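You operate a simulated robot arm through the tools that you are given. There is no shell and no other tool.

The job below is to be done with a simulated robot arm. You get a single attempt, and the scene is never put back.

Task
Press the bubbles out of the green panel in the jig with the squeegee.
Fine: panel and squeegee go back where they lay; leave the other panel. Set down upright: squeegee. What is to be rubbed or washed off counts as gone when no trace of it is left.

Only the result counts: the job must be done as asked and must still hold three seconds after the hand-in. Knocking over, shifting, dropping, spilling or breaking anything else fails it.

Robot
A 6-joint arm with a two-finger gripper, fixed in place. Base frame: the origin is at the foot of the arm, x ahead of it, y to its left, z up; the work surface is at about z = 850. Units: mm, degrees, N and s.
Its first joint turns from -166.0 to 166.0 degrees. Payload 2.45 kg.
Tool frame: the origin (TCP) lies between the finger pads and is the grasp point; the fingertips stand 20 mm ahead of it; z points along the fingers, y is the line along which they close. Largest opening 140 mm; the body of the gripper starts 168 mm behind the TCP.
Orientation is told as [roll, pitch, yaw] about the base's x, y, z axes, in that order, counted from this pose: with the fingers straight down and closing along the base's y, the tool's x points along the base's -x, its y along +y and its z along -z.

Tools
- The arm moves only by the tool jog_arm. Its argument "deltas" is a list of rows, each an object of numbers (a shift or turn left out is 0, a gripper value left out holds the last): "x", "y", "z": the shift along the tool's x, y, z in mm; "wx", "wy", "wz": the turn, a rotation vector about the tool's x, y, z in degrees; "jaw": the gripper command, from -1 (shut) to 1 (fully open), values between in proportion. In form: [{"x": .., "y": .., "z": .., "wx": .., "wy": .., "wz": .., "jaw": ..}, ...]. A call has 1 to 20 rows; each row is the pose to reach, as a shift and turn from the pose commanded when the call began, along the tool's axes at that moment. Rows are played at 5 a second. More than 50 mm and 8.6 degrees between two rows, or a gripper value outside its range, and nothing of the call is played. A pose out of reach is approached as far as the arm can. The call stops where the force on the tool passes 40 N (or 10 N more than at its start, if that is more) or the arm is blocked; 0.2 s more then pass. The fingers move at their own pace (about 45 mm/s each) and stop on an object; they squeeze with about 34 N. The grip force told is the motor's: it shows also when the fingers shut on nothing. Time passes only in rows, and 0.2 s behind the last, so rows that repeat a pose let the fingers close. The reply holds the time, the measured pose of the TCP, the force on the tool along the base axes, the opening and the grip force, in the units named above and with some noise, with the torque about the TCP (base axes, N m) and any sound that the robot's microphone picked up.
- Cameras (640 x 400 px; columns grow to the right, rows downward): "scene" is fixed at [218.3, -500.1, 1654.7]; the picture's right is [0.34, -0.94, 0.00], its down [-0.58, -0.21, -0.78] and it looks along [0.74, 0.27, -0.62] (base axes); focal length 348 px, centre (320, 200). "wrist" rides on the gripper at [78, 11, -209] in the tool frame; the picture's right is [-0.14, 0.99, 0.00], its down [-0.92, -0.13, -0.37] and it looks along [-0.36, -0.05, 0.93] (tool axes); focal length 280 px, centre (320, 200). There is no depth. A picture from a camera that has moved, and an enlarged one, comes with that camera's place and axes in the base frame and with its lens.
- camera(camera): a new picture of that camera. It takes no simulated time.
- enlarge(camera, box): a new picture of the part [left, top, right, bottom] of that camera's present view, enlarged. It takes no simulated time.
- hand_in(): hands the job in; it is judged then, once.

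Places have to be worked out from the pictures, the camera data and where the tool is seen. Open the gripper and draw the arm clear of the work before you hand the job in, unless the task says otherwise.

The tools are called by a JSON object that holds its "api" and its "payload". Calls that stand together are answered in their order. jog_arm: Moves the arm, as the interface text tells. Its arguments: {"type":"object","properties":{"deltas":{"type":"array","items":{"type":"object","properties":{"x":{"type":"number"},"y":{"type":"number"},"z":{"type":"number"},"wx":{"type":"number"},"wy":{"type":"number"},"wz":{"type":"number"},"jaw":{"type":"number"}}}}},"required":["deltas"]} The other tools are called the same way: camera (camera) takes a picture; enlarge (camera, box) takes an enlarged picture of a part of a camera's view; hand_in () hands the job in.

At the start:

```text
time: 0.0
position: [869.7, -30.8, 1159.8]
tool_rot: [0.1, -0.1, 0.0]
contact_force: [0.1, -0.4, 0.3]
wrist_torque: [-0.03, -0.01, 0.01]
gripper_width: 140.0
finger_force: 0.0
```

scene: 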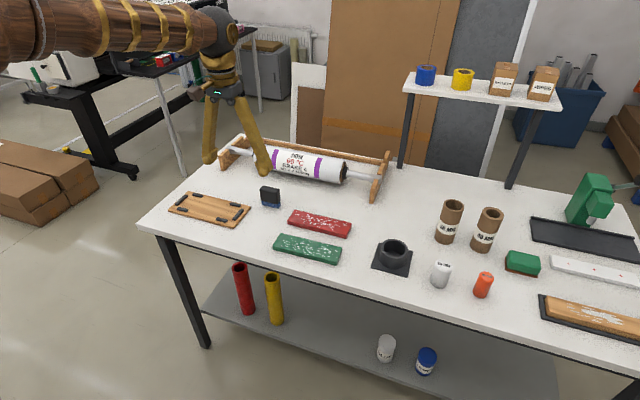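
wrist: 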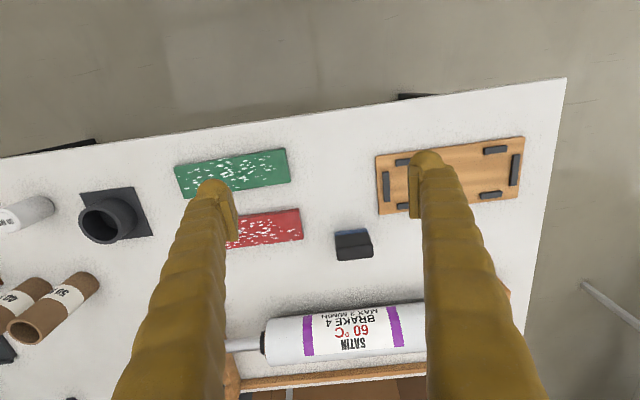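

I'll take enlarged views of the jig, panels and squeegee before moving anything.

{"api": "enlarge", "payload": {"camera": "scene", "box": [150, 160, 360, 280]}}

{"api": "enlarge", "payload": {"camera": "wrist", "box": [160, 110, 400, 260]}}

{"api": "enlarge", "payload": {"camera": "wrist", "box": [320, 110, 560, 260]}}

```text
3.05 times, centred on (255, 220) of scene
camera zoom: at [218.3, -500.1, 1654.7], right [0.34, -0.94, 0.0], down [-0.58, -0.21, -0.78], along [0.74, 0.27, -0.62], focal length 1059 px, centre (518, 139)
```

zoom: 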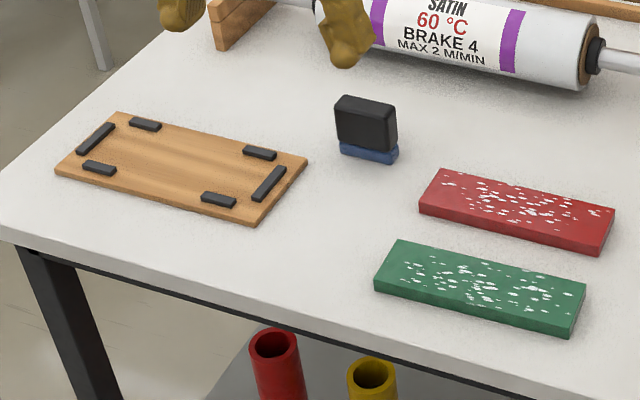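

```text
2.67 times, centred on (280, 185) of wrist
camera zoom: at [790.7, -20.1, 1370.3], right [0.14, 0.99, 0.0], down [0.92, -0.13, 0.37], along [0.36, -0.05, -0.93], focal length 748 px, centre (427, 240)
```

zoom: 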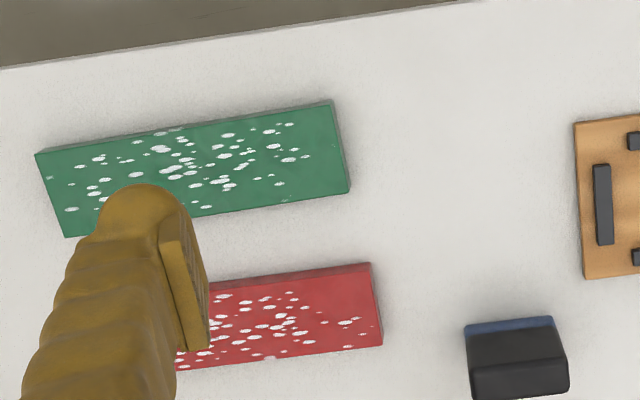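

```text
2.67 times, centred on (440, 185) of wrist
camera zoom: at [790.7, -20.1, 1370.3], right [0.14, 0.99, 0.0], down [0.92, -0.13, 0.37], along [0.36, -0.05, -0.93], focal length 748 px, centre (0, 240)
```

zoom: 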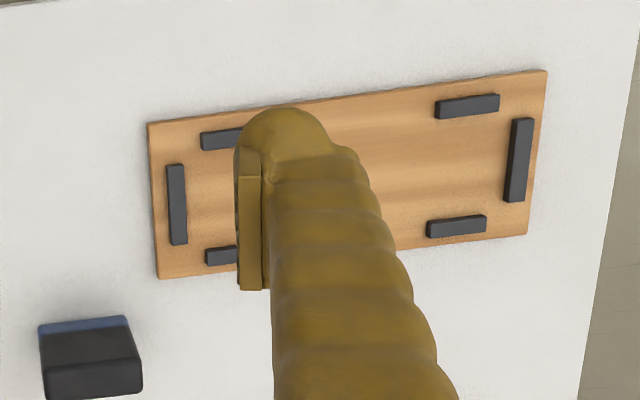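

The green panel lies at about (913, -201), the jig at about (977, 198) near the edge of reach, and the squeegee stands near (1000, 50). I'll move the wrist camera over the jig and squeegee for a better look.

{"api": "jog_arm", "payload": {"deltas": [{"y": 40}, {"y": 80}, {"y": 120}, {"y": 160}, {"y": 200}, {"y": 200}]}}

{"api": "camera", "payload": {"camera": "wrist"}}

```text
time: 1.4
position: [870.5, 169.5, 1161.4]
tool_rot: [0.1, 0.1, 0.0]
contact_force: [0.1, 0.7, -0.1]
wrist_torque: [0.02, 0.01, 0.02]
gripper_width: 139.8
finger_force: 0.1
```

```text
taken
camera wrist: at [793.0, 180.9, 1371.5], right [0.14, 0.99, 0.0], down [0.92, -0.13, 0.37], along [0.37, -0.05, -0.93], focal length 280 px, centre (320, 200)
```

wrist: 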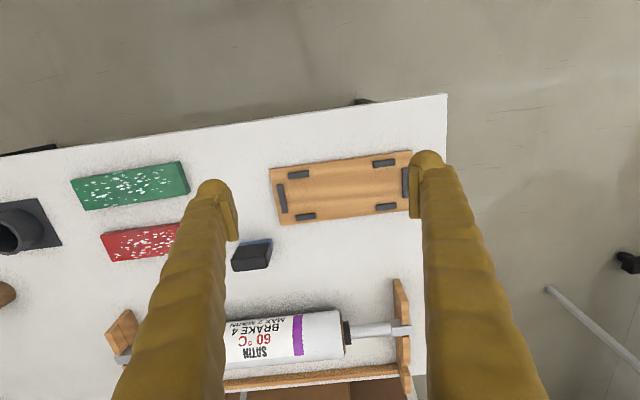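

{"api": "enlarge", "payload": {"camera": "wrist", "box": [256, 135, 432, 245]}}

{"api": "enlarge", "payload": {"camera": "wrist", "box": [212, 220, 292, 270]}}

{"api": "enlarge", "payload": {"camera": "scene", "box": [240, 170, 304, 210]}}

{"api": "enlarge", "payload": {"camera": "scene", "box": [160, 180, 256, 240]}}

{"api": "enlarge", "payload": {"camera": "scene", "box": [264, 205, 360, 265]}}

```text
3.64 times, centred on (344, 190) of wrist
camera zoom: at [793.0, 180.9, 1371.5], right [0.14, 0.99, 0.0], down [0.92, -0.13, 0.37], along [0.37, -0.05, -0.93], focal length 1020 px, centre (233, 236)
```

zoom: 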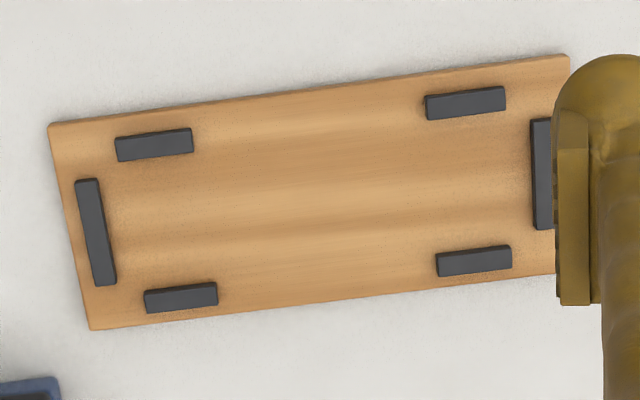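

```text
8.00 times, centred on (252, 245) of wrist
camera zoom: at [793.0, 180.9, 1371.5], right [0.14, 0.99, 0.0], down [0.92, -0.13, 0.37], along [0.37, -0.05, -0.93], focal length 2243 px, centre (864, -160)
```

zoom: 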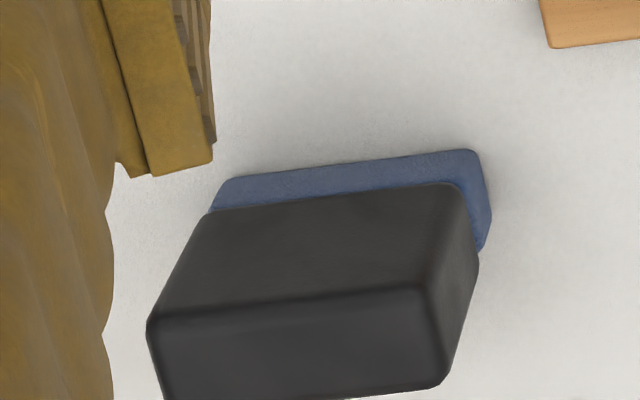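

```text
10.00 times, centred on (272, 190) of scene
camera zoom: at [218.3, -500.1, 1654.7], right [0.34, -0.94, 0.0], down [-0.58, -0.21, -0.78], along [0.74, 0.27, -0.62], focal length 3475 px, centre (800, 300)
```

zoom: 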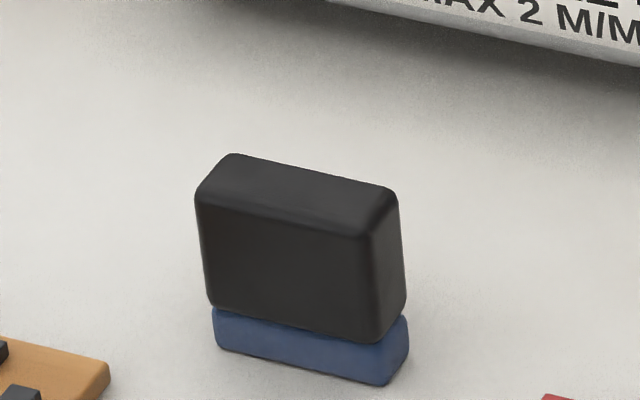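

```text
6.67 times, centred on (208, 210) of scene
camera zoom: at [218.3, -500.1, 1654.7], right [0.34, -0.94, 0.0], down [-0.58, -0.21, -0.78], along [0.74, 0.27, -0.62], focal length 2316 px, centre (1067, 133)
```

zoom: 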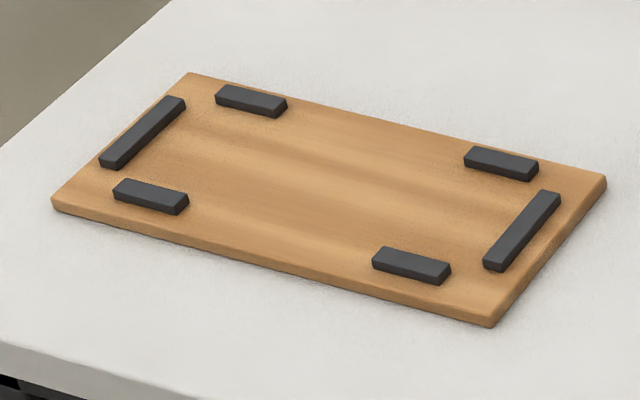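

```text
6.67 times, centred on (312, 235) of scene
camera zoom: at [218.3, -500.1, 1654.7], right [0.34, -0.94, 0.0], down [-0.58, -0.21, -0.78], along [0.74, 0.27, -0.62], focal length 2316 px, centre (373, -33)
```

zoom: 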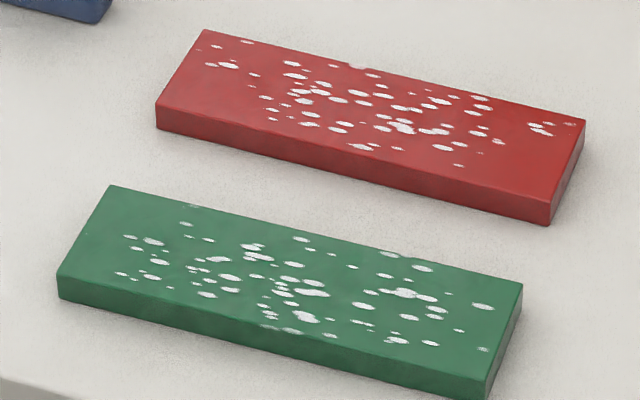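

The squeegee turns out to stand at about (1085, 5) and is roughly 70 mm tall, while the jig pocket centres near (980, 200). I'll test how far the arm reaches over the jig with the fingers closing along x, staying well above the board.

{"api": "jog_arm", "payload": {"deltas": [{"x": -7, "y": 2, "z": 14, "wz": 6}, {"x": -14, "y": 4, "z": 28, "wz": 12}, {"x": -21, "y": 6, "z": 42, "wz": 18}, {"x": -28, "y": 8, "z": 56, "wz": 24}, {"x": -35, "y": 10, "z": 70, "wz": 30}, {"x": -42, "y": 12, "z": 84, "wz": 36}, {"x": -49, "y": 14, "z": 98, "wz": 42}, {"x": -56, "y": 16, "z": 112, "wz": 48}, {"x": -63, "y": 18, "z": 126, "wz": 54}, {"x": -70, "y": 20, "z": 140, "wz": 60}, {"x": -77, "y": 22, "z": 154, "wz": 66}, {"x": -84, "y": 24, "z": 168, "wz": 72}, {"x": -91, "y": 26, "z": 182, "wz": 78}, {"x": -98, "y": 28, "z": 196, "wz": 84}, {"x": -105, "y": 30, "z": 210, "wz": 90}, {"x": -105, "y": 30, "z": 210, "wz": 90}]}}

{"api": "camera", "payload": {"camera": "wrist"}}

{"api": "camera", "payload": {"camera": "scene"}}

```text
time: 4.8
position: [973.8, 199.9, 951.4]
tool_rot: [0.0, 0.0, -90.0]
contact_force: [0.6, -0.4, -0.1]
wrist_torque: [-0.04, 0.03, -0.02]
gripper_width: 140.2
finger_force: 0.1
```

```text
taken
camera wrist: at [984.5, 278.0, 1161.5], right [0.99, -0.14, 0.0], down [-0.13, -0.92, 0.37], along [-0.05, -0.37, -0.93], focal length 280 px, centre (320, 200)
```

wrist: 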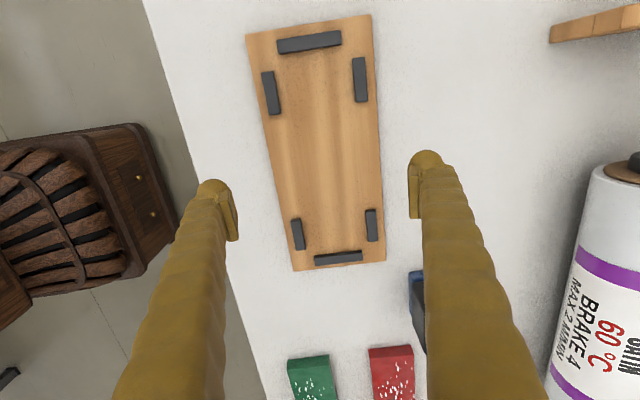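

```text
taken
```

scene: 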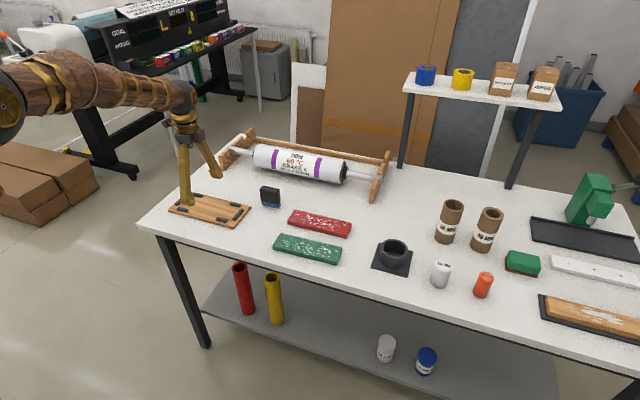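

The arm reaches the jig with the fingers straight down (about 994 mm out at z 951). I'll enlarge this view to locate the pocket accurately.

{"api": "enlarge", "payload": {"camera": "wrist", "box": [200, 10, 440, 160]}}

{"api": "enlarge", "payload": {"camera": "wrist", "box": [200, 130, 440, 280]}}

{"api": "jog_arm", "payload": {"deltas": [{"y": 5, "z": 20}, {"y": 10, "z": 40}, {"y": 10, "z": 50}, {"y": 10, "z": 50}]}}

```text
2.67 times, centred on (320, 85) of wrist
camera zoom: at [984.5, 278.0, 1161.5], right [0.99, -0.14, 0.0], down [-0.13, -0.92, 0.37], along [-0.05, -0.37, -0.93], focal length 748 px, centre (320, 507)
```

zoom: 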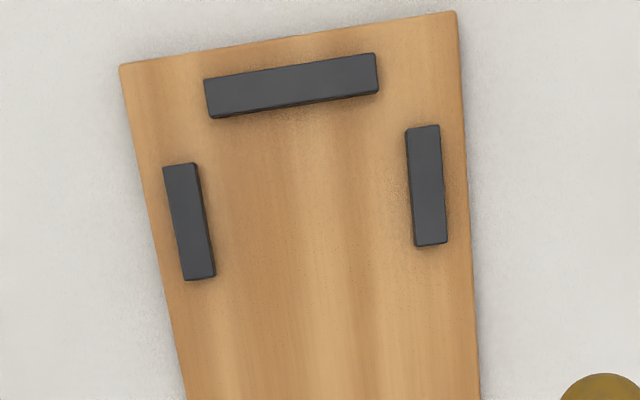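

```text
2.67 times, centred on (320, 205) of wrist
camera zoom: at [984.5, 278.0, 1161.5], right [0.99, -0.14, 0.0], down [-0.13, -0.92, 0.37], along [-0.05, -0.37, -0.93], focal length 748 px, centre (320, 187)
```

zoom: 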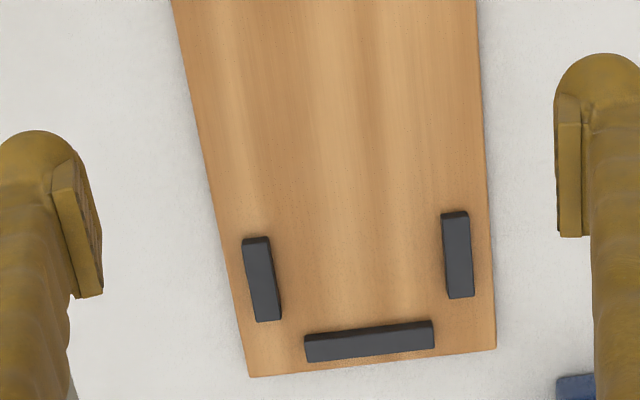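

```text
time: 5.8
position: [984.1, 198.7, 900.6]
tool_rot: [0.0, 0.0, -90.0]
contact_force: [-0.6, -0.2, -0.7]
wrist_torque: [0.0, 0.01, -0.02]
gripper_width: 140.2
finger_force: 0.1
```

The pocket spans about x 942–1019 and y 88–314, and the arm gets to (985, 200, 900) without tilting. Next I lift and travel over the green panel to measure it.

{"api": "jog_arm", "payload": {"deltas": [{"z": -40}, {"z": -80}, {"z": -120}, {"x": -40, "y": -7, "z": -140}, {"x": -80, "y": -14, "z": -150}, {"x": -120, "y": -21, "z": -150}, {"x": -160, "y": -28, "z": -150}, {"x": -200, "y": -35, "z": -150}, {"x": -240, "y": -42, "z": -150}, {"x": -280, "y": -49, "z": -150}, {"x": -320, "y": -56, "z": -150}, {"x": -360, "y": -63, "z": -150}, {"x": -400, "y": -72, "z": -150}, {"x": -400, "y": -72, "z": -150}]}}

{"api": "camera", "payload": {"camera": "wrist"}}

```text
time: 8.8
position: [911.9, -202.6, 1050.2]
tool_rot: [0.0, -0.1, -90.0]
contact_force: [0.2, -0.6, 0.2]
wrist_torque: [0.0, 0.03, -0.01]
gripper_width: 139.9
finger_force: 0.0
```

```text
taken
camera wrist: at [922.7, -124.2, 1260.6], right [0.99, -0.14, 0.0], down [-0.13, -0.92, 0.37], along [-0.05, -0.37, -0.93], focal length 280 px, centre (320, 200)
```

wrist: 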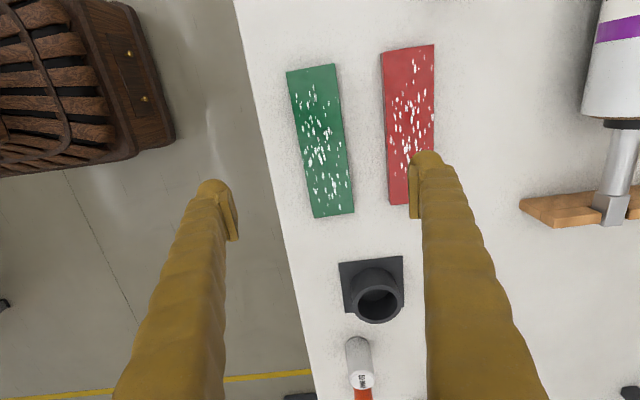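

The green panel and red panel are both visible from above; I'll enlarge to measure both, since a finger must go down between them.

{"api": "enlarge", "payload": {"camera": "wrist", "box": [248, 30, 472, 170]}}

{"api": "enlarge", "payload": {"camera": "wrist", "box": [248, 100, 472, 240]}}

{"api": "enlarge", "payload": {"camera": "wrist", "box": [272, 50, 368, 110]}}

{"api": "enlarge", "payload": {"camera": "wrist", "box": [280, 170, 376, 230]}}

```text
2.86 times, centred on (360, 100) of wrist
camera zoom: at [922.7, -124.2, 1260.6], right [0.99, -0.14, 0.0], down [-0.13, -0.92, 0.37], along [-0.05, -0.37, -0.93], focal length 801 px, centre (206, 486)
```

zoom: 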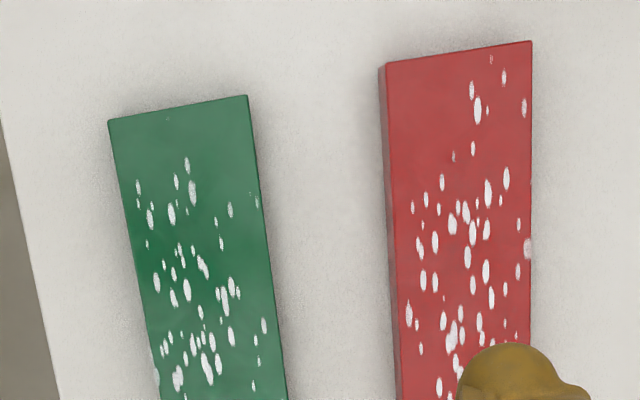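

```text
2.86 times, centred on (360, 170) of wrist
camera zoom: at [922.7, -124.2, 1260.6], right [0.99, -0.14, 0.0], down [-0.13, -0.92, 0.37], along [-0.05, -0.37, -0.93], focal length 801 px, centre (206, 286)
```

zoom: 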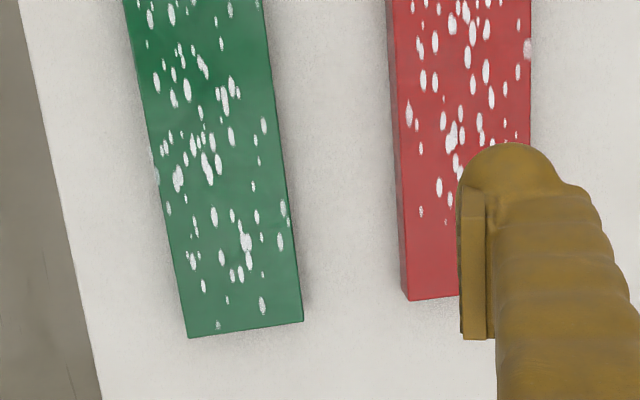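

```text
6.67 times, centred on (320, 80) of wrist
camera zoom: at [922.7, -124.2, 1260.6], right [0.99, -0.14, 0.0], down [-0.13, -0.92, 0.37], along [-0.05, -0.37, -0.93], focal length 1869 px, centre (320, 1000)
```

zoom: 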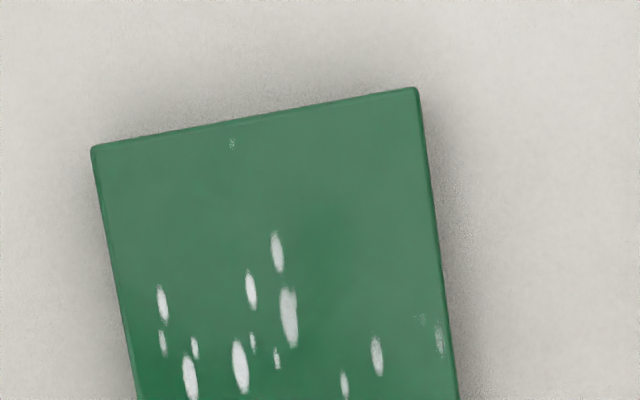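

```text
6.67 times, centred on (328, 200) of wrist
camera zoom: at [922.7, -124.2, 1260.6], right [0.99, -0.14, 0.0], down [-0.13, -0.92, 0.37], along [-0.05, -0.37, -0.93], focal length 1869 px, centre (267, 200)
```

zoom: 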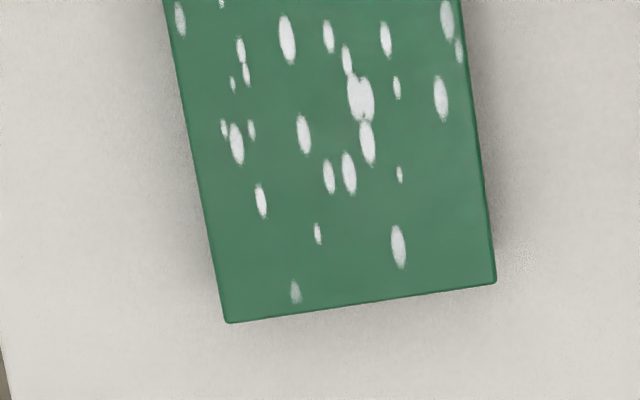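

Green panel is about 209 × 63 mm, centred near (916, -201), turned about 1.5°. I'll check thickness and the gap to the red panel with closer views from the fixed camera.

{"api": "enlarge", "payload": {"camera": "scene", "box": [264, 228, 312, 258]}}

{"api": "enlarge", "payload": {"camera": "scene", "box": [310, 235, 358, 265]}}

{"api": "enlarge", "payload": {"camera": "scene", "box": [166, 190, 214, 220]}}

```text
13.33 times, centred on (288, 243) of scene
camera zoom: at [218.3, -500.1, 1654.7], right [0.34, -0.94, 0.0], down [-0.58, -0.21, -0.78], along [0.74, 0.27, -0.62], focal length 4633 px, centre (747, -373)
```

zoom: 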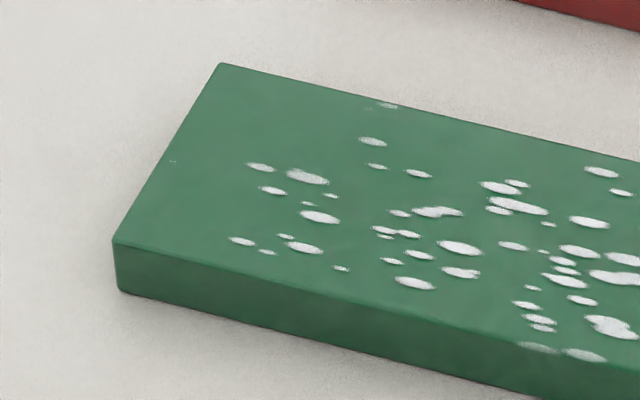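

```text
13.33 times, centred on (334, 250) of scene
camera zoom: at [218.3, -500.1, 1654.7], right [0.34, -0.94, 0.0], down [-0.58, -0.21, -0.78], along [0.74, 0.27, -0.62], focal length 4633 px, centre (133, -467)
```

zoom: 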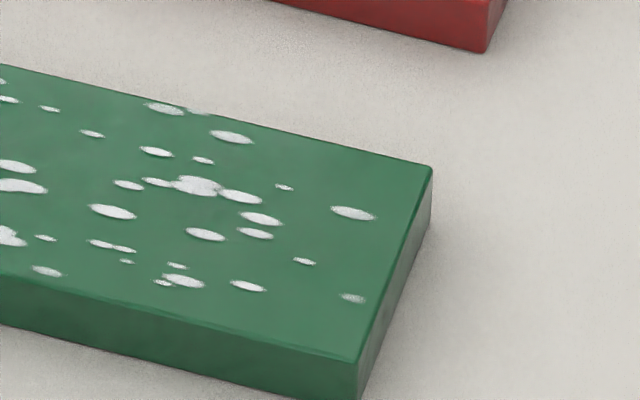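

```text
13.33 times, centred on (190, 205) of scene
camera zoom: at [218.3, -500.1, 1654.7], right [0.34, -0.94, 0.0], down [-0.58, -0.21, -0.78], along [0.74, 0.27, -0.62], focal length 4633 px, centre (2053, 133)
```

zoom: 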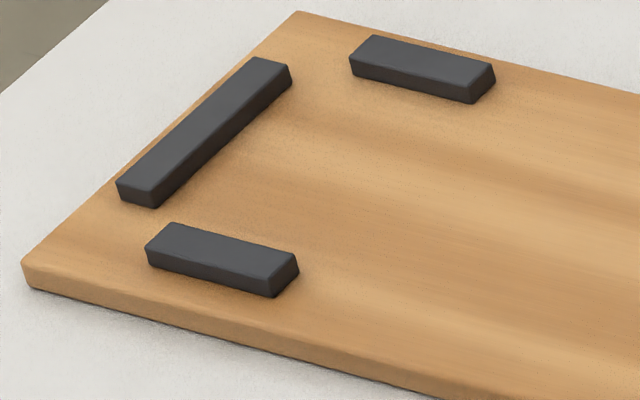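

The panel is about 16.5 mm thick, and a 100 mm opening leaves about 25 mm clear of the red panel. I'll preset the opening, align to the panel and descend most of the way.

{"api": "jog_arm", "payload": {"deltas": [{"x": 0.5, "y": 2.4, "z": 0, "wz": -1.45, "jaw": 0.43}, {"x": 1, "y": 4.8, "z": 0, "wz": -1.45, "jaw": 0.43}, {"x": 1, "y": 4.8, "z": 30, "wz": -1.45}, {"x": 1, "y": 4.8, "z": 60, "wz": -1.45}, {"x": 1, "y": 4.8, "z": 90, "wz": -1.45}, {"x": 1, "y": 4.8, "z": 120, "wz": -1.45}, {"x": 1, "y": 4.8, "z": 135, "wz": -1.45}, {"x": 1, "y": 4.8, "z": 135, "wz": -1.45}]}}

{"api": "camera", "payload": {"camera": "wrist"}}

{"api": "enlarge", "payload": {"camera": "scene", "box": [250, 170, 378, 250]}}

```text
time: 10.6
position: [916.4, -200.3, 915.2]
tool_rot: [-0.1, 0.0, -88.6]
contact_force: [-0.3, -0.5, -1.1]
wrist_torque: [-0.03, -0.01, -0.03]
gripper_width: 100.1
finger_force: 0.1
```

```text
taken
camera wrist: at [925.3, -122.3, 1125.4], right [0.99, -0.11, 0.0], down [-0.1, -0.92, 0.37], along [-0.04, -0.37, -0.93], focal length 280 px, centre (320, 200)
```

wrist: 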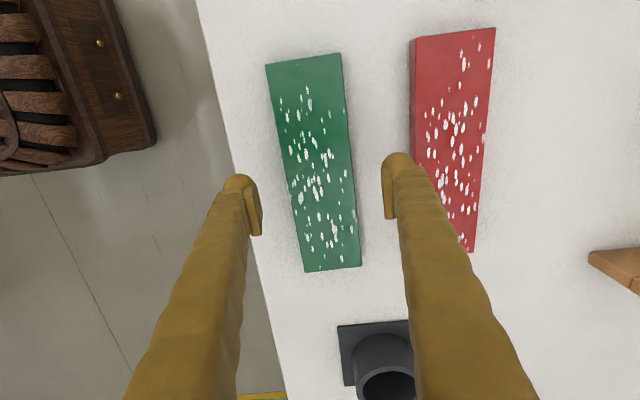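

```text
5.00 times, centred on (314, 210) of scene
camera zoom: at [218.3, -500.1, 1654.7], right [0.34, -0.94, 0.0], down [-0.58, -0.21, -0.78], along [0.74, 0.27, -0.62], focal length 1737 px, centre (350, 150)
```

zoom: 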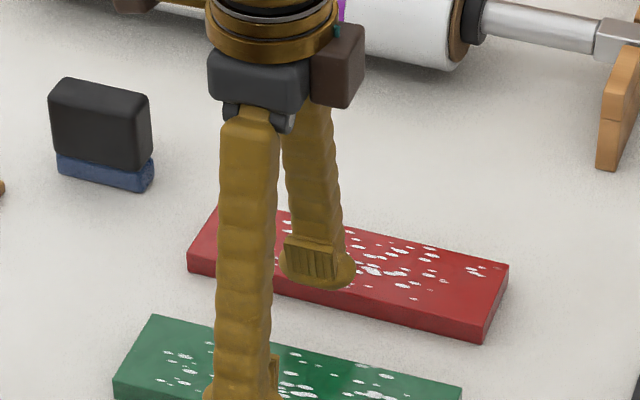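

Fingers straddle the green panel cleanly. I lower the last 42 mm in small steps and then close.

{"api": "jog_arm", "payload": {"deltas": [{"z": 15}, {"z": 30}, {"z": 38}, {"z": 42}, {"z": 42}]}}

{"api": "enlarge", "payload": {"camera": "scene", "box": [250, 190, 378, 270]}}

{"api": "camera", "payload": {"camera": "wrist"}}

```text
time: 11.8
position: [917.1, -199.5, 873.5]
tool_rot: [0.0, 0.0, -88.6]
contact_force: [0.4, 0.0, 0.1]
wrist_torque: [-0.01, 0.0, -0.02]
gripper_width: 100.1
finger_force: 0.1
```

```text
5.00 times, centred on (314, 230) of scene
camera zoom: at [218.3, -500.1, 1654.7], right [0.34, -0.94, 0.0], down [-0.58, -0.21, -0.78], along [0.74, 0.27, -0.62], focal length 1737 px, centre (350, 50)
```

zoom: 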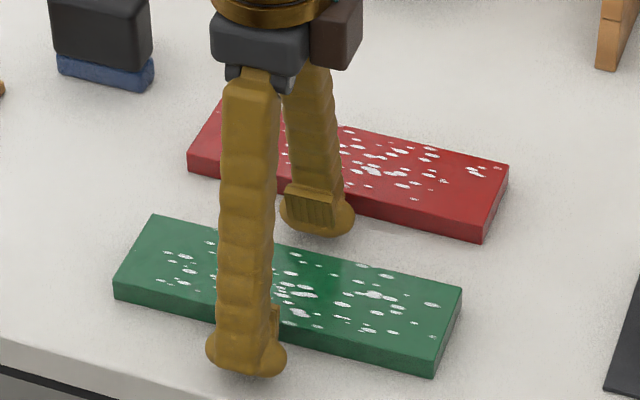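

```text
taken
camera wrist: at [925.4, -121.4, 1083.3], right [0.99, -0.11, 0.0], down [-0.1, -0.92, 0.37], along [-0.04, -0.37, -0.93], focal length 280 px, centre (320, 200)
```

wrist: 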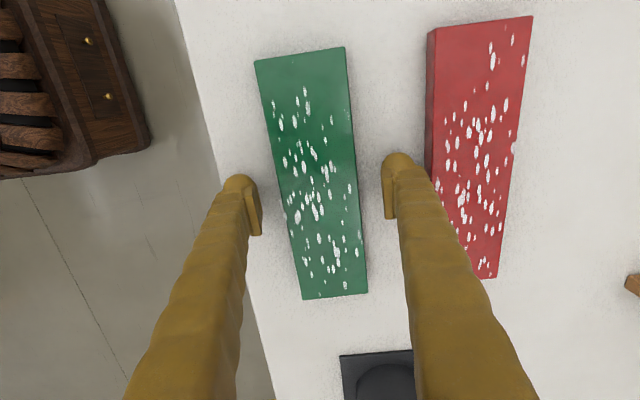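

Now close on the panel, holding position while the fingers shut.

{"api": "jog_arm", "payload": {"deltas": [{"jaw": 0.0}, {"jaw": 0.0}, {"jaw": -0.1}, {"jaw": -1}, {"jaw": -1}, {"jaw": -1}, {"jaw": -1}]}}

{"api": "camera", "payload": {"camera": "wrist"}}

```text
time: 13.4
position: [916.6, -200.2, 872.8]
tool_rot: [0.0, 0.0, -88.6]
contact_force: [-1.1, 0.3, 0.1]
wrist_torque: [-0.01, 0.05, 0.05]
gripper_width: 62.9
finger_force: 34.1
```

```text
taken
camera wrist: at [925.4, -121.5, 1083.4], right [0.99, -0.11, 0.0], down [-0.1, -0.92, 0.37], along [-0.04, -0.37, -0.93], focal length 280 px, centre (320, 200)
```

wrist: 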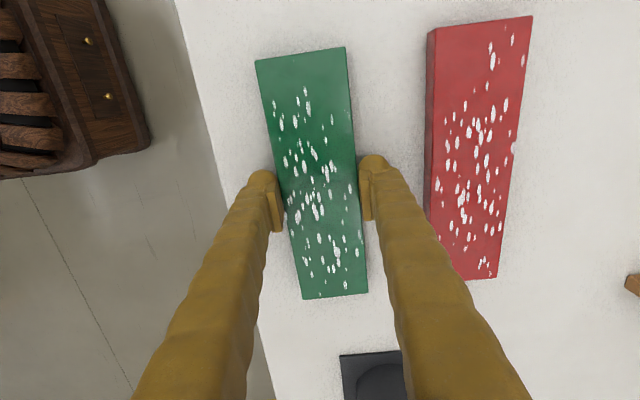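

The panel is held at 63 mm and did not shift. I lift it straight up and check that it stays level in the grip.

{"api": "jog_arm", "payload": {"deltas": [{"z": -5, "jaw": -1}, {"z": -15}, {"z": -35}, {"z": -60}, {"z": -90}, {"z": -120}, {"z": -127}, {"z": -127}]}}

{"api": "enlarge", "payload": {"camera": "scene", "box": [220, 130, 412, 250]}}

{"api": "camera", "payload": {"camera": "wrist"}}

```text
time: 15.2
position: [915.4, -200.3, 1001.5]
tool_rot: [0.0, 0.0, -88.6]
contact_force: [-0.7, -0.5, -2.0]
wrist_torque: [0.01, -0.01, 0.0]
gripper_width: 62.7
finger_force: 33.9
```

```text
3.33 times, centred on (316, 190) of scene
camera zoom: at [218.3, -500.1, 1654.7], right [0.34, -0.94, 0.0], down [-0.58, -0.21, -0.78], along [0.74, 0.27, -0.62], focal length 1158 px, centre (333, 233)
```

zoom: 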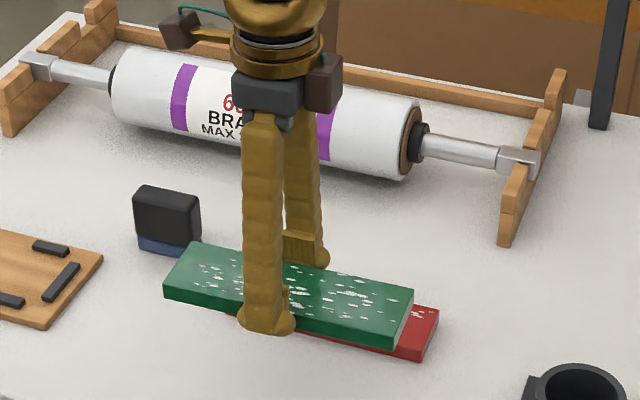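

```text
taken
camera wrist: at [924.5, -121.8, 1211.1], right [0.99, -0.11, 0.0], down [-0.1, -0.92, 0.37], along [-0.04, -0.37, -0.93], focal length 280 px, centre (320, 200)
```

wrist: 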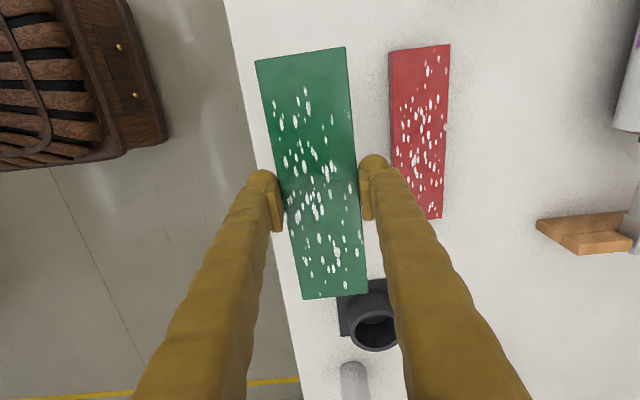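

The panel hangs level (about 2 N). I carry it over the jig at z≈1000 and turn it square to the pocket.

{"api": "jog_arm", "payload": {"deltas": [{"x": 20, "y": 3.7, "wz": 0.1, "jaw": -1}, {"x": 55, "y": 10.2, "wz": 0.2}, {"x": 95, "y": 17.6, "wz": 0.4}, {"x": 135, "y": 25, "wz": 0.5}, {"x": 175, "y": 32.4, "wz": 0.7}, {"x": 215, "y": 39.8, "wz": 0.8}, {"x": 255, "y": 47.2, "wz": 1.0}, {"x": 295, "y": 54.6, "wz": 1.1}, {"x": 335, "y": 62, "wz": 1.3}, {"x": 370, "y": 68.5, "wz": 1.45}, {"x": 392, "y": 72.6, "wz": 1.45}, {"x": 400.6, "y": 74.2, "wz": 1.45}, {"x": 400.6, "y": 74.2, "wz": 1.45}, {"x": 400.6, "y": 74.2, "wz": 1.45}]}}

{"api": "camera", "payload": {"camera": "wrist"}}

{"api": "enlarge", "payload": {"camera": "scene", "box": [130, 120, 290, 220]}}

```text
time: 18.2
position: [979.6, 202.9, 1000.2]
tool_rot: [0.0, 0.0, -90.1]
contact_force: [-0.2, 0.3, -1.6]
wrist_torque: [-0.01, 0.0, -0.02]
gripper_width: 62.7
finger_force: 34.4
```

```text
taken
camera wrist: at [991.1, 282.2, 1209.9], right [0.99, -0.14, 0.0], down [-0.13, -0.92, 0.37], along [-0.05, -0.37, -0.93], focal length 280 px, centre (320, 200)
```

wrist: 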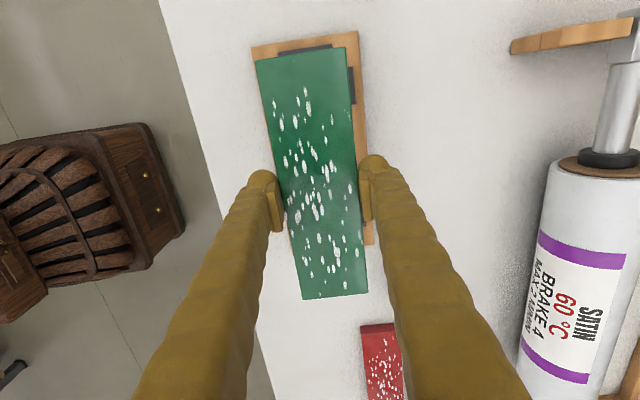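

```text
4.00 times, centred on (210, 170) of scene
camera zoom: at [218.3, -500.1, 1654.7], right [0.34, -0.94, 0.0], down [-0.58, -0.21, -0.78], along [0.74, 0.27, -0.62], focal length 1390 px, centre (760, 320)
```

zoom: 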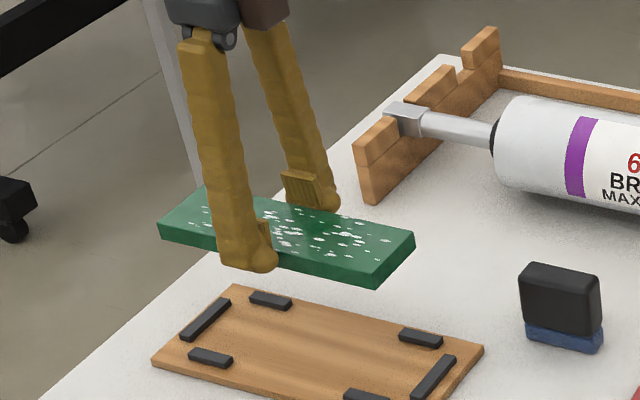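

Aligned over the jig; I lower to just above the blocks (panel bottom about 10 mm over them) and look again.

{"api": "jog_arm", "payload": {"deltas": [{"z": 20, "jaw": -1}, {"z": 45}, {"z": 70}, {"z": 90}, {"z": 98}, {"z": 98}]}}

{"api": "camera", "payload": {"camera": "wrist"}}

{"api": "enlarge", "payload": {"camera": "scene", "box": [150, 170, 270, 245]}}

```text
time: 19.6
position: [979.3, 204.1, 901.8]
tool_rot: [0.0, 0.0, -90.0]
contact_force: [0.3, -0.2, -3.1]
wrist_torque: [-0.01, 0.01, 0.02]
gripper_width: 62.7
finger_force: 33.6
```

```text
taken
camera wrist: at [991.1, 281.4, 1111.5], right [0.99, -0.14, 0.0], down [-0.13, -0.92, 0.37], along [-0.05, -0.37, -0.93], focal length 280 px, centre (320, 200)
```

wrist: 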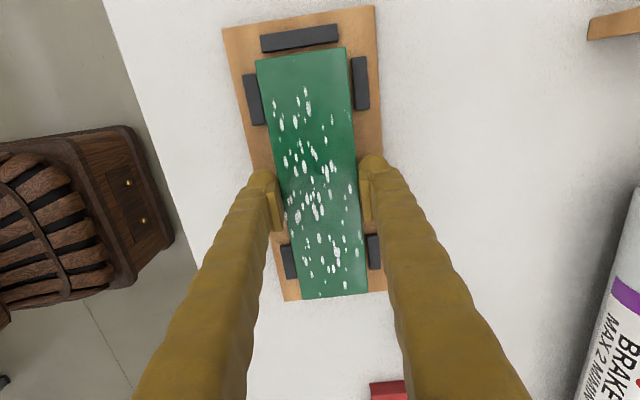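

```text
5.33 times, centred on (210, 208) of scene
camera zoom: at [218.3, -500.1, 1654.7], right [0.34, -0.94, 0.0], down [-0.58, -0.21, -0.78], along [0.74, 0.27, -0.62], focal length 1853 px, centre (907, 160)
```

zoom: 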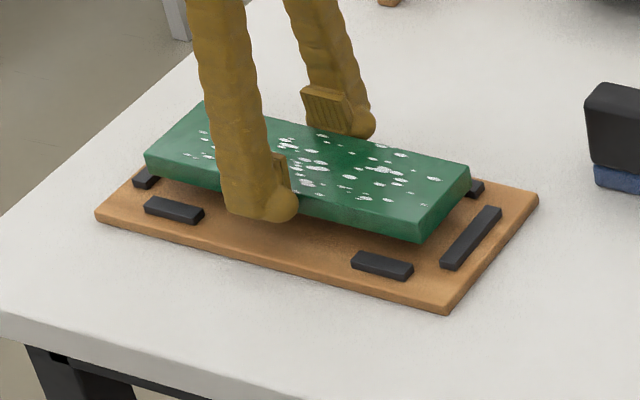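

Alignment looks good on all sides. I lower slowly to the board, watching for contact.

{"api": "jog_arm", "payload": {"deltas": [{"z": 6, "jaw": -1}, {"z": 11}, {"z": 14}, {"z": 16}, {"z": 17}, {"z": 17}]}}

{"api": "enlarge", "payload": {"camera": "scene", "box": [150, 170, 270, 245]}}

{"api": "camera", "payload": {"camera": "wrist"}}

```text
time: 21.0
position: [980.9, 202.8, 884.2]
tool_rot: [0.0, 0.0, -90.0]
contact_force: [0.2, -0.7, -2.5]
wrist_torque: [0.02, -0.01, 0.0]
gripper_width: 62.9
finger_force: 34.3
```

```text
5.33 times, centred on (210, 208) of scene
camera zoom: at [218.3, -500.1, 1654.7], right [0.34, -0.94, 0.0], down [-0.58, -0.21, -0.78], along [0.74, 0.27, -0.62], focal length 1853 px, centre (907, 160)
```

zoom: 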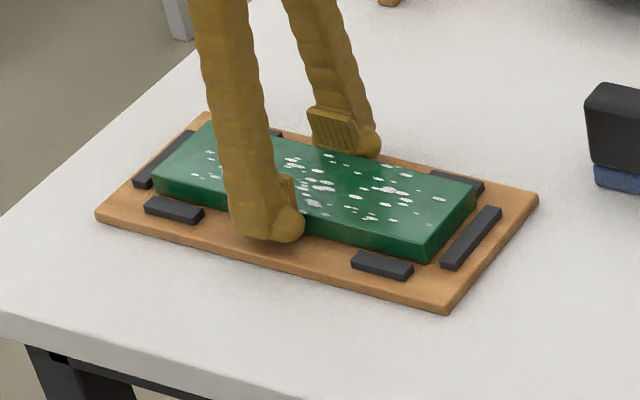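

```text
taken
camera wrist: at [991.3, 280.7, 1094.6], right [0.99, -0.14, 0.0], down [-0.13, -0.92, 0.37], along [-0.05, -0.37, -0.93], focal length 280 px, centre (320, 200)
```

wrist: 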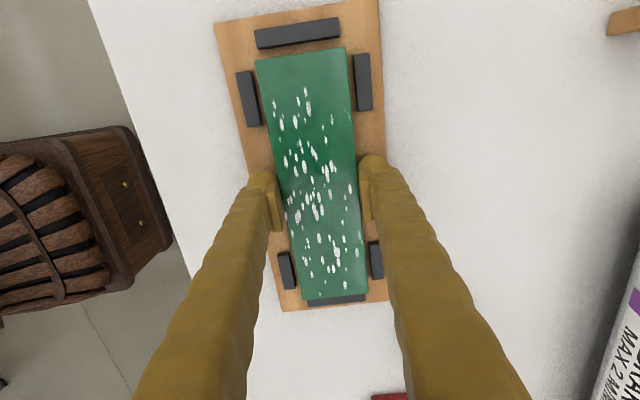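

No contact yet. I go down in fractions of a millimetre until the force changes.

{"api": "jog_arm", "payload": {"deltas": [{"z": 0.5, "jaw": -1}, {"z": 1.0}, {"z": 1.0}]}}

{"api": "jog_arm", "payload": {"deltas": [{"z": 0.5, "jaw": -1}, {"z": 1.0}, {"z": 1.0}]}}

```text
time: 21.8
position: [980.8, 202.2, 885.0]
tool_rot: [0.0, 0.0, -90.0]
contact_force: [-0.2, -0.5, -2.4]
wrist_torque: [-0.01, 0.03, 0.02]
gripper_width: 62.7
finger_force: 33.9
```

```text
time: 22.6
position: [981.0, 203.1, 883.3]
tool_rot: [0.0, 0.0, -90.1]
contact_force: [0.0, 0.1, -0.7]
wrist_torque: [0.05, 0.01, -0.02]
gripper_width: 62.8
finger_force: 33.7
```

Force fell from -2.4 to -0.7 N, so the panel is starting to rest on the board. One more small step to confirm.

{"api": "jog_arm", "payload": {"deltas": [{"z": 0.4, "jaw": -1}, {"z": 0.8}, {"z": 0.8}]}}

```text
time: 23.4
position: [980.6, 202.6, 882.8]
tool_rot: [0.0, 0.0, -90.0]
contact_force: [-4.3, 5.2, 14.9]
wrist_torque: [0.05, 0.2, -0.02]
gripper_width: 62.7
finger_force: 34.3
```

Firm contact on the board (about 15 N). I ease off half a millimetre and open the fingers to about 100 mm.

{"api": "jog_arm", "payload": {"deltas": [{"z": -0.6, "jaw": -1}, {"z": -0.6, "jaw": 0.0}, {"z": -0.6, "jaw": 0.2}, {"z": -0.6, "jaw": 0.43}, {"z": -0.6, "jaw": 0.43}, {"z": -0.6, "jaw": 0.43}]}}

{"api": "enlarge", "payload": {"camera": "scene", "box": [150, 170, 270, 245]}}

{"api": "camera", "payload": {"camera": "wrist"}}

```text
time: 24.8
position: [981.2, 201.1, 882.6]
tool_rot: [0.0, 0.0, -90.1]
contact_force: [0.6, -0.6, 0.2]
wrist_torque: [-0.03, -0.02, -0.01]
gripper_width: 100.2
finger_force: 0.2
```

```text
5.33 times, centred on (210, 208) of scene
camera zoom: at [218.3, -500.1, 1654.7], right [0.34, -0.94, 0.0], down [-0.58, -0.21, -0.78], along [0.74, 0.27, -0.62], focal length 1853 px, centre (907, 160)
```

zoom: 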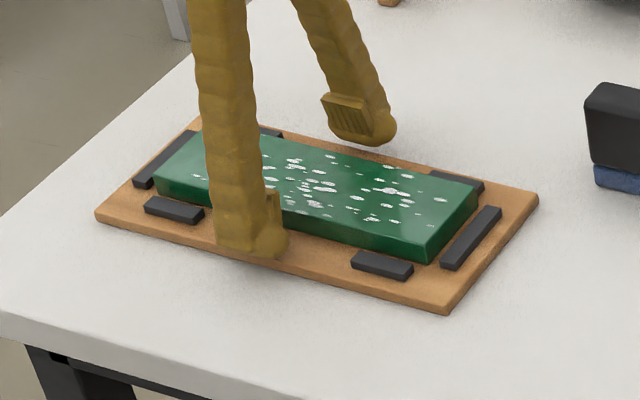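

```text
taken
camera wrist: at [991.4, 280.0, 1092.8], right [0.99, -0.14, 0.0], down [-0.13, -0.92, 0.37], along [-0.05, -0.37, -0.93], focal length 280 px, centre (320, 200)
```

wrist: 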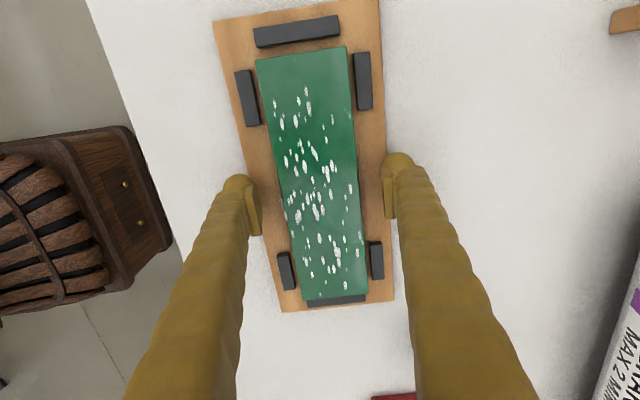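

The panel sits squarely in the jig between all six blocks. I lift away and turn back to yaw 0 toward the squeegee, staying high.

{"api": "jog_arm", "payload": {"deltas": [{"z": -30}, {"z": -70}, {"z": -110}, {"z": -150}, {"x": -16.5, "y": -3, "z": -160, "wz": -7.5}, {"x": -33, "y": -6, "z": -165, "wz": -15}, {"x": -49.5, "y": -9, "z": -170, "wz": -22.5}, {"x": -66, "y": -12, "z": -175, "wz": -30}, {"x": -82.5, "y": -15, "z": -180, "wz": -37.5}, {"x": -99, "y": -18, "z": -185, "wz": -45}, {"x": -115.5, "y": -21, "z": -190, "wz": -52.5}, {"x": -132, "y": -24, "z": -190, "wz": -60}, {"x": -148.5, "y": -27, "z": -190, "wz": -67.5}, {"x": -165, "y": -30, "z": -190, "wz": -75}, {"x": -181.5, "y": -33, "z": -190, "wz": -82.5}, {"x": -197, "y": -36, "z": -190, "wz": -90}, {"x": -197, "y": -36, "z": -190, "wz": -90}]}}

{"api": "camera", "payload": {"camera": "wrist"}}

{"api": "enlarge", "payload": {"camera": "scene", "box": [150, 160, 310, 260]}}

```text
time: 28.4
position: [945.4, 6.5, 1072.1]
tool_rot: [0.0, 0.0, 0.1]
contact_force: [-0.2, -0.3, 1.1]
wrist_torque: [0.03, -0.01, -0.06]
gripper_width: 100.0
finger_force: 0.0
```

```text
taken
camera wrist: at [866.9, 17.1, 1282.9], right [0.14, 0.99, 0.0], down [0.92, -0.13, 0.37], along [0.37, -0.05, -0.93], focal length 280 px, centre (320, 200)
```

wrist: 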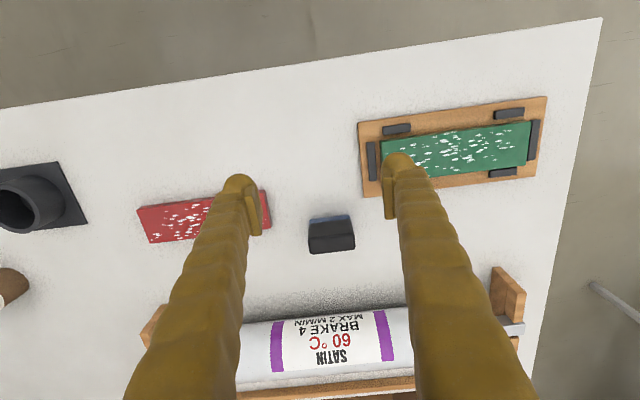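

```text
4.00 times, centred on (230, 210) of scene
camera zoom: at [218.3, -500.1, 1654.7], right [0.34, -0.94, 0.0], down [-0.58, -0.21, -0.78], along [0.74, 0.27, -0.62], focal length 1390 px, centre (680, 160)
```

zoom: 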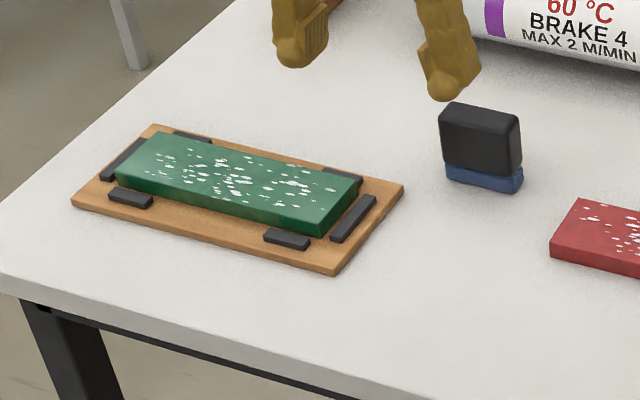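

Good view of the squeegee between the fingers; I enlarge it for a precise fix.

{"api": "enlarge", "payload": {"camera": "wrist", "box": [292, 205, 372, 255]}}

```text
8.00 times, centred on (332, 230) of wrist
camera zoom: at [866.9, 17.1, 1282.9], right [0.14, 0.99, 0.0], down [0.92, -0.13, 0.37], along [0.37, -0.05, -0.93], focal length 2243 px, centre (224, -40)
```

zoom: 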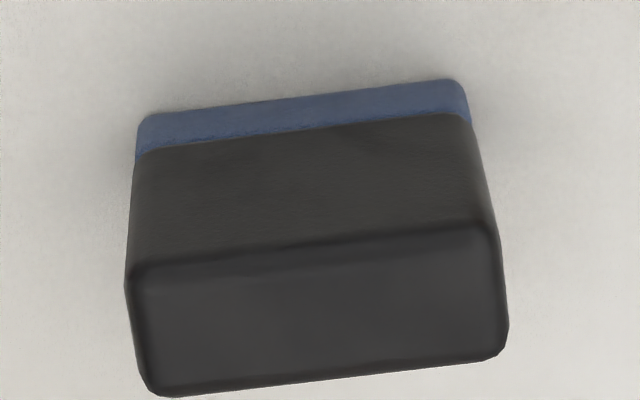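

Squeegee handle centres near (1082, 5) with its top around z 918, and its long side runs along y. I tilt the tool 30° outward (turning about the closing axis) and go to a point 110 mm back along the tool axis.

{"api": "jog_arm", "payload": {"deltas": [{"x": -10, "y": -0.3, "z": 10, "wy": -5}, {"x": -26, "y": -0.6, "z": 26, "wy": -10}, {"x": -42, "y": -0.9, "z": 42, "wy": -15}, {"x": -58, "y": -1.1, "z": 58, "wy": -20}, {"x": -74, "y": -1.1, "z": 73, "wy": -25}, {"x": -82, "y": -1.1, "z": 81, "wy": -30}, {"x": -82, "y": -1.1, "z": 81, "wy": -30}]}}

{"api": "camera", "payload": {"camera": "wrist"}}

{"api": "enlarge", "payload": {"camera": "scene", "box": [190, 110, 350, 210]}}

```text
time: 30.0
position: [1026.8, 5.4, 990.8]
tool_rot: [-0.1, -29.9, 0.0]
contact_force: [0.3, -0.5, -0.4]
wrist_torque: [0.0, 0.0, 0.01]
gripper_width: 100.1
finger_force: 0.0
```

```text
taken
camera wrist: at [854.4, 16.4, 1134.1], right [0.12, 0.99, 0.07], down [0.61, -0.13, 0.78], along [0.78, -0.05, -0.62], focal length 280 px, centre (320, 200)
```

wrist: 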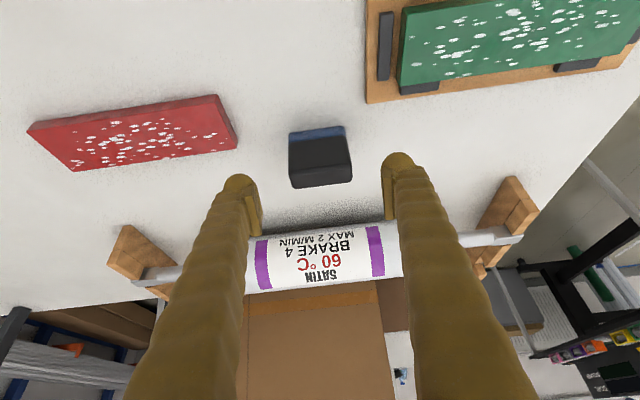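

```text
4.00 times, centred on (270, 160) of scene
camera zoom: at [218.3, -500.1, 1654.7], right [0.34, -0.94, 0.0], down [-0.58, -0.21, -0.78], along [0.74, 0.27, -0.62], focal length 1390 px, centre (520, 360)
```

zoom: 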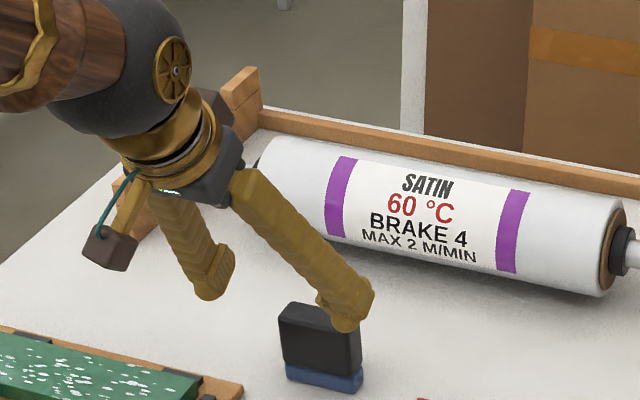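

Pose reached with the tilt and the squeegee is centred between the fingers. I advance along the tool axis to straddle the handle.

{"api": "jog_arm", "payload": {"deltas": [{"z": 22}, {"z": 44}, {"z": 66}, {"z": 85}, {"z": 100}, {"z": 100}]}}

{"api": "camera", "payload": {"camera": "wrist"}}

{"api": "enlarge", "payload": {"camera": "scene", "box": [216, 150, 328, 220]}}

```text
time: 31.4
position: [1078.9, 4.8, 905.9]
tool_rot: [0.1, -30.0, -0.1]
contact_force: [0.6, 0.1, -0.6]
wrist_torque: [0.03, 0.0, 0.0]
gripper_width: 100.2
finger_force: 0.1
```

```text
taken
camera wrist: at [906.1, 16.5, 1047.4], right [0.12, 0.99, 0.07], down [0.61, -0.13, 0.78], along [0.78, -0.05, -0.62], focal length 280 px, centre (320, 200)
```

wrist: 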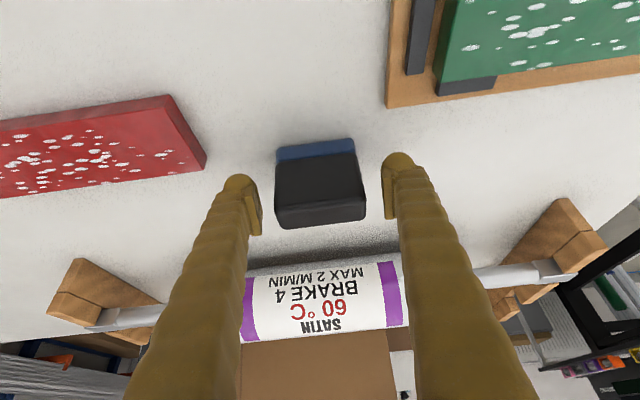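

```text
5.71 times, centred on (272, 185) of scene
camera zoom: at [218.3, -500.1, 1654.7], right [0.34, -0.94, 0.0], down [-0.58, -0.21, -0.78], along [0.74, 0.27, -0.62], focal length 1986 px, centre (594, 286)
```

zoom: 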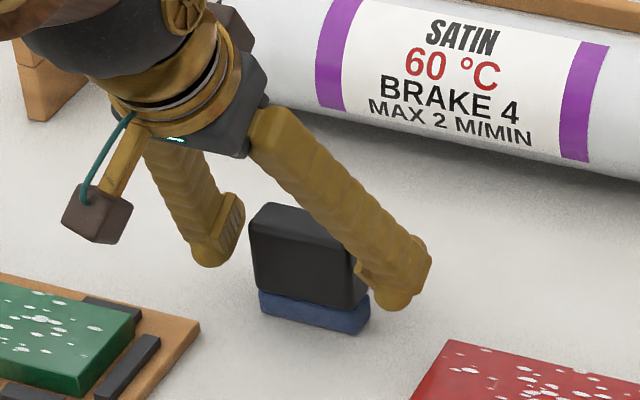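

The handle sits centred between the pads. I go in 7 mm more (staying above the blue blade) and close.

{"api": "jog_arm", "payload": {"deltas": [{"z": 4}, {"z": 7}, {"z": 7, "jaw": 0.1}, {"z": 7, "jaw": 0.0}, {"z": 7, "jaw": -0.03}, {"z": 7, "jaw": -1}, {"z": 7, "jaw": -1}, {"z": 7, "jaw": -1}]}}

{"api": "camera", "payload": {"camera": "wrist"}}

{"api": "enlarge", "payload": {"camera": "scene", "box": [216, 150, 328, 220]}}

```text
time: 33.2
position: [1079.5, 3.8, 899.1]
tool_rot: [0.0, -30.0, 0.0]
contact_force: [0.1, -0.3, 1.6]
wrist_torque: [0.0, 0.01, 0.03]
gripper_width: 74.1
finger_force: 33.7
```

```text
taken
camera wrist: at [908.8, 16.1, 1042.1], right [0.12, 0.99, 0.07], down [0.61, -0.13, 0.78], along [0.78, -0.05, -0.62], focal length 280 px, centre (320, 200)
```

wrist: 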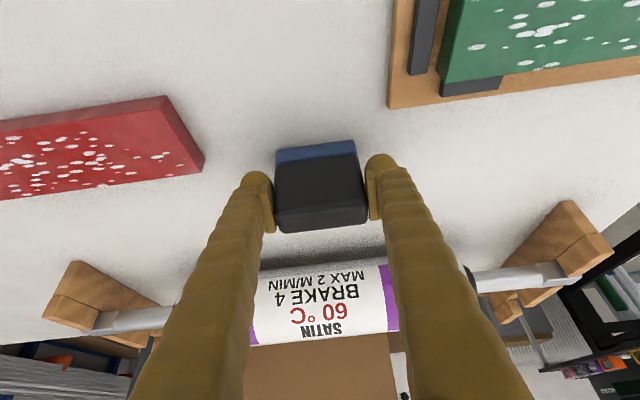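

```text
5.71 times, centred on (272, 185) of scene
camera zoom: at [218.3, -500.1, 1654.7], right [0.34, -0.94, 0.0], down [-0.58, -0.21, -0.78], along [0.74, 0.27, -0.62], focal length 1986 px, centre (594, 286)
```

zoom: 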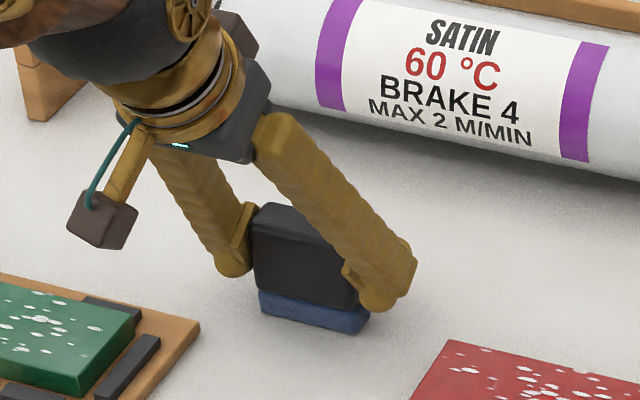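

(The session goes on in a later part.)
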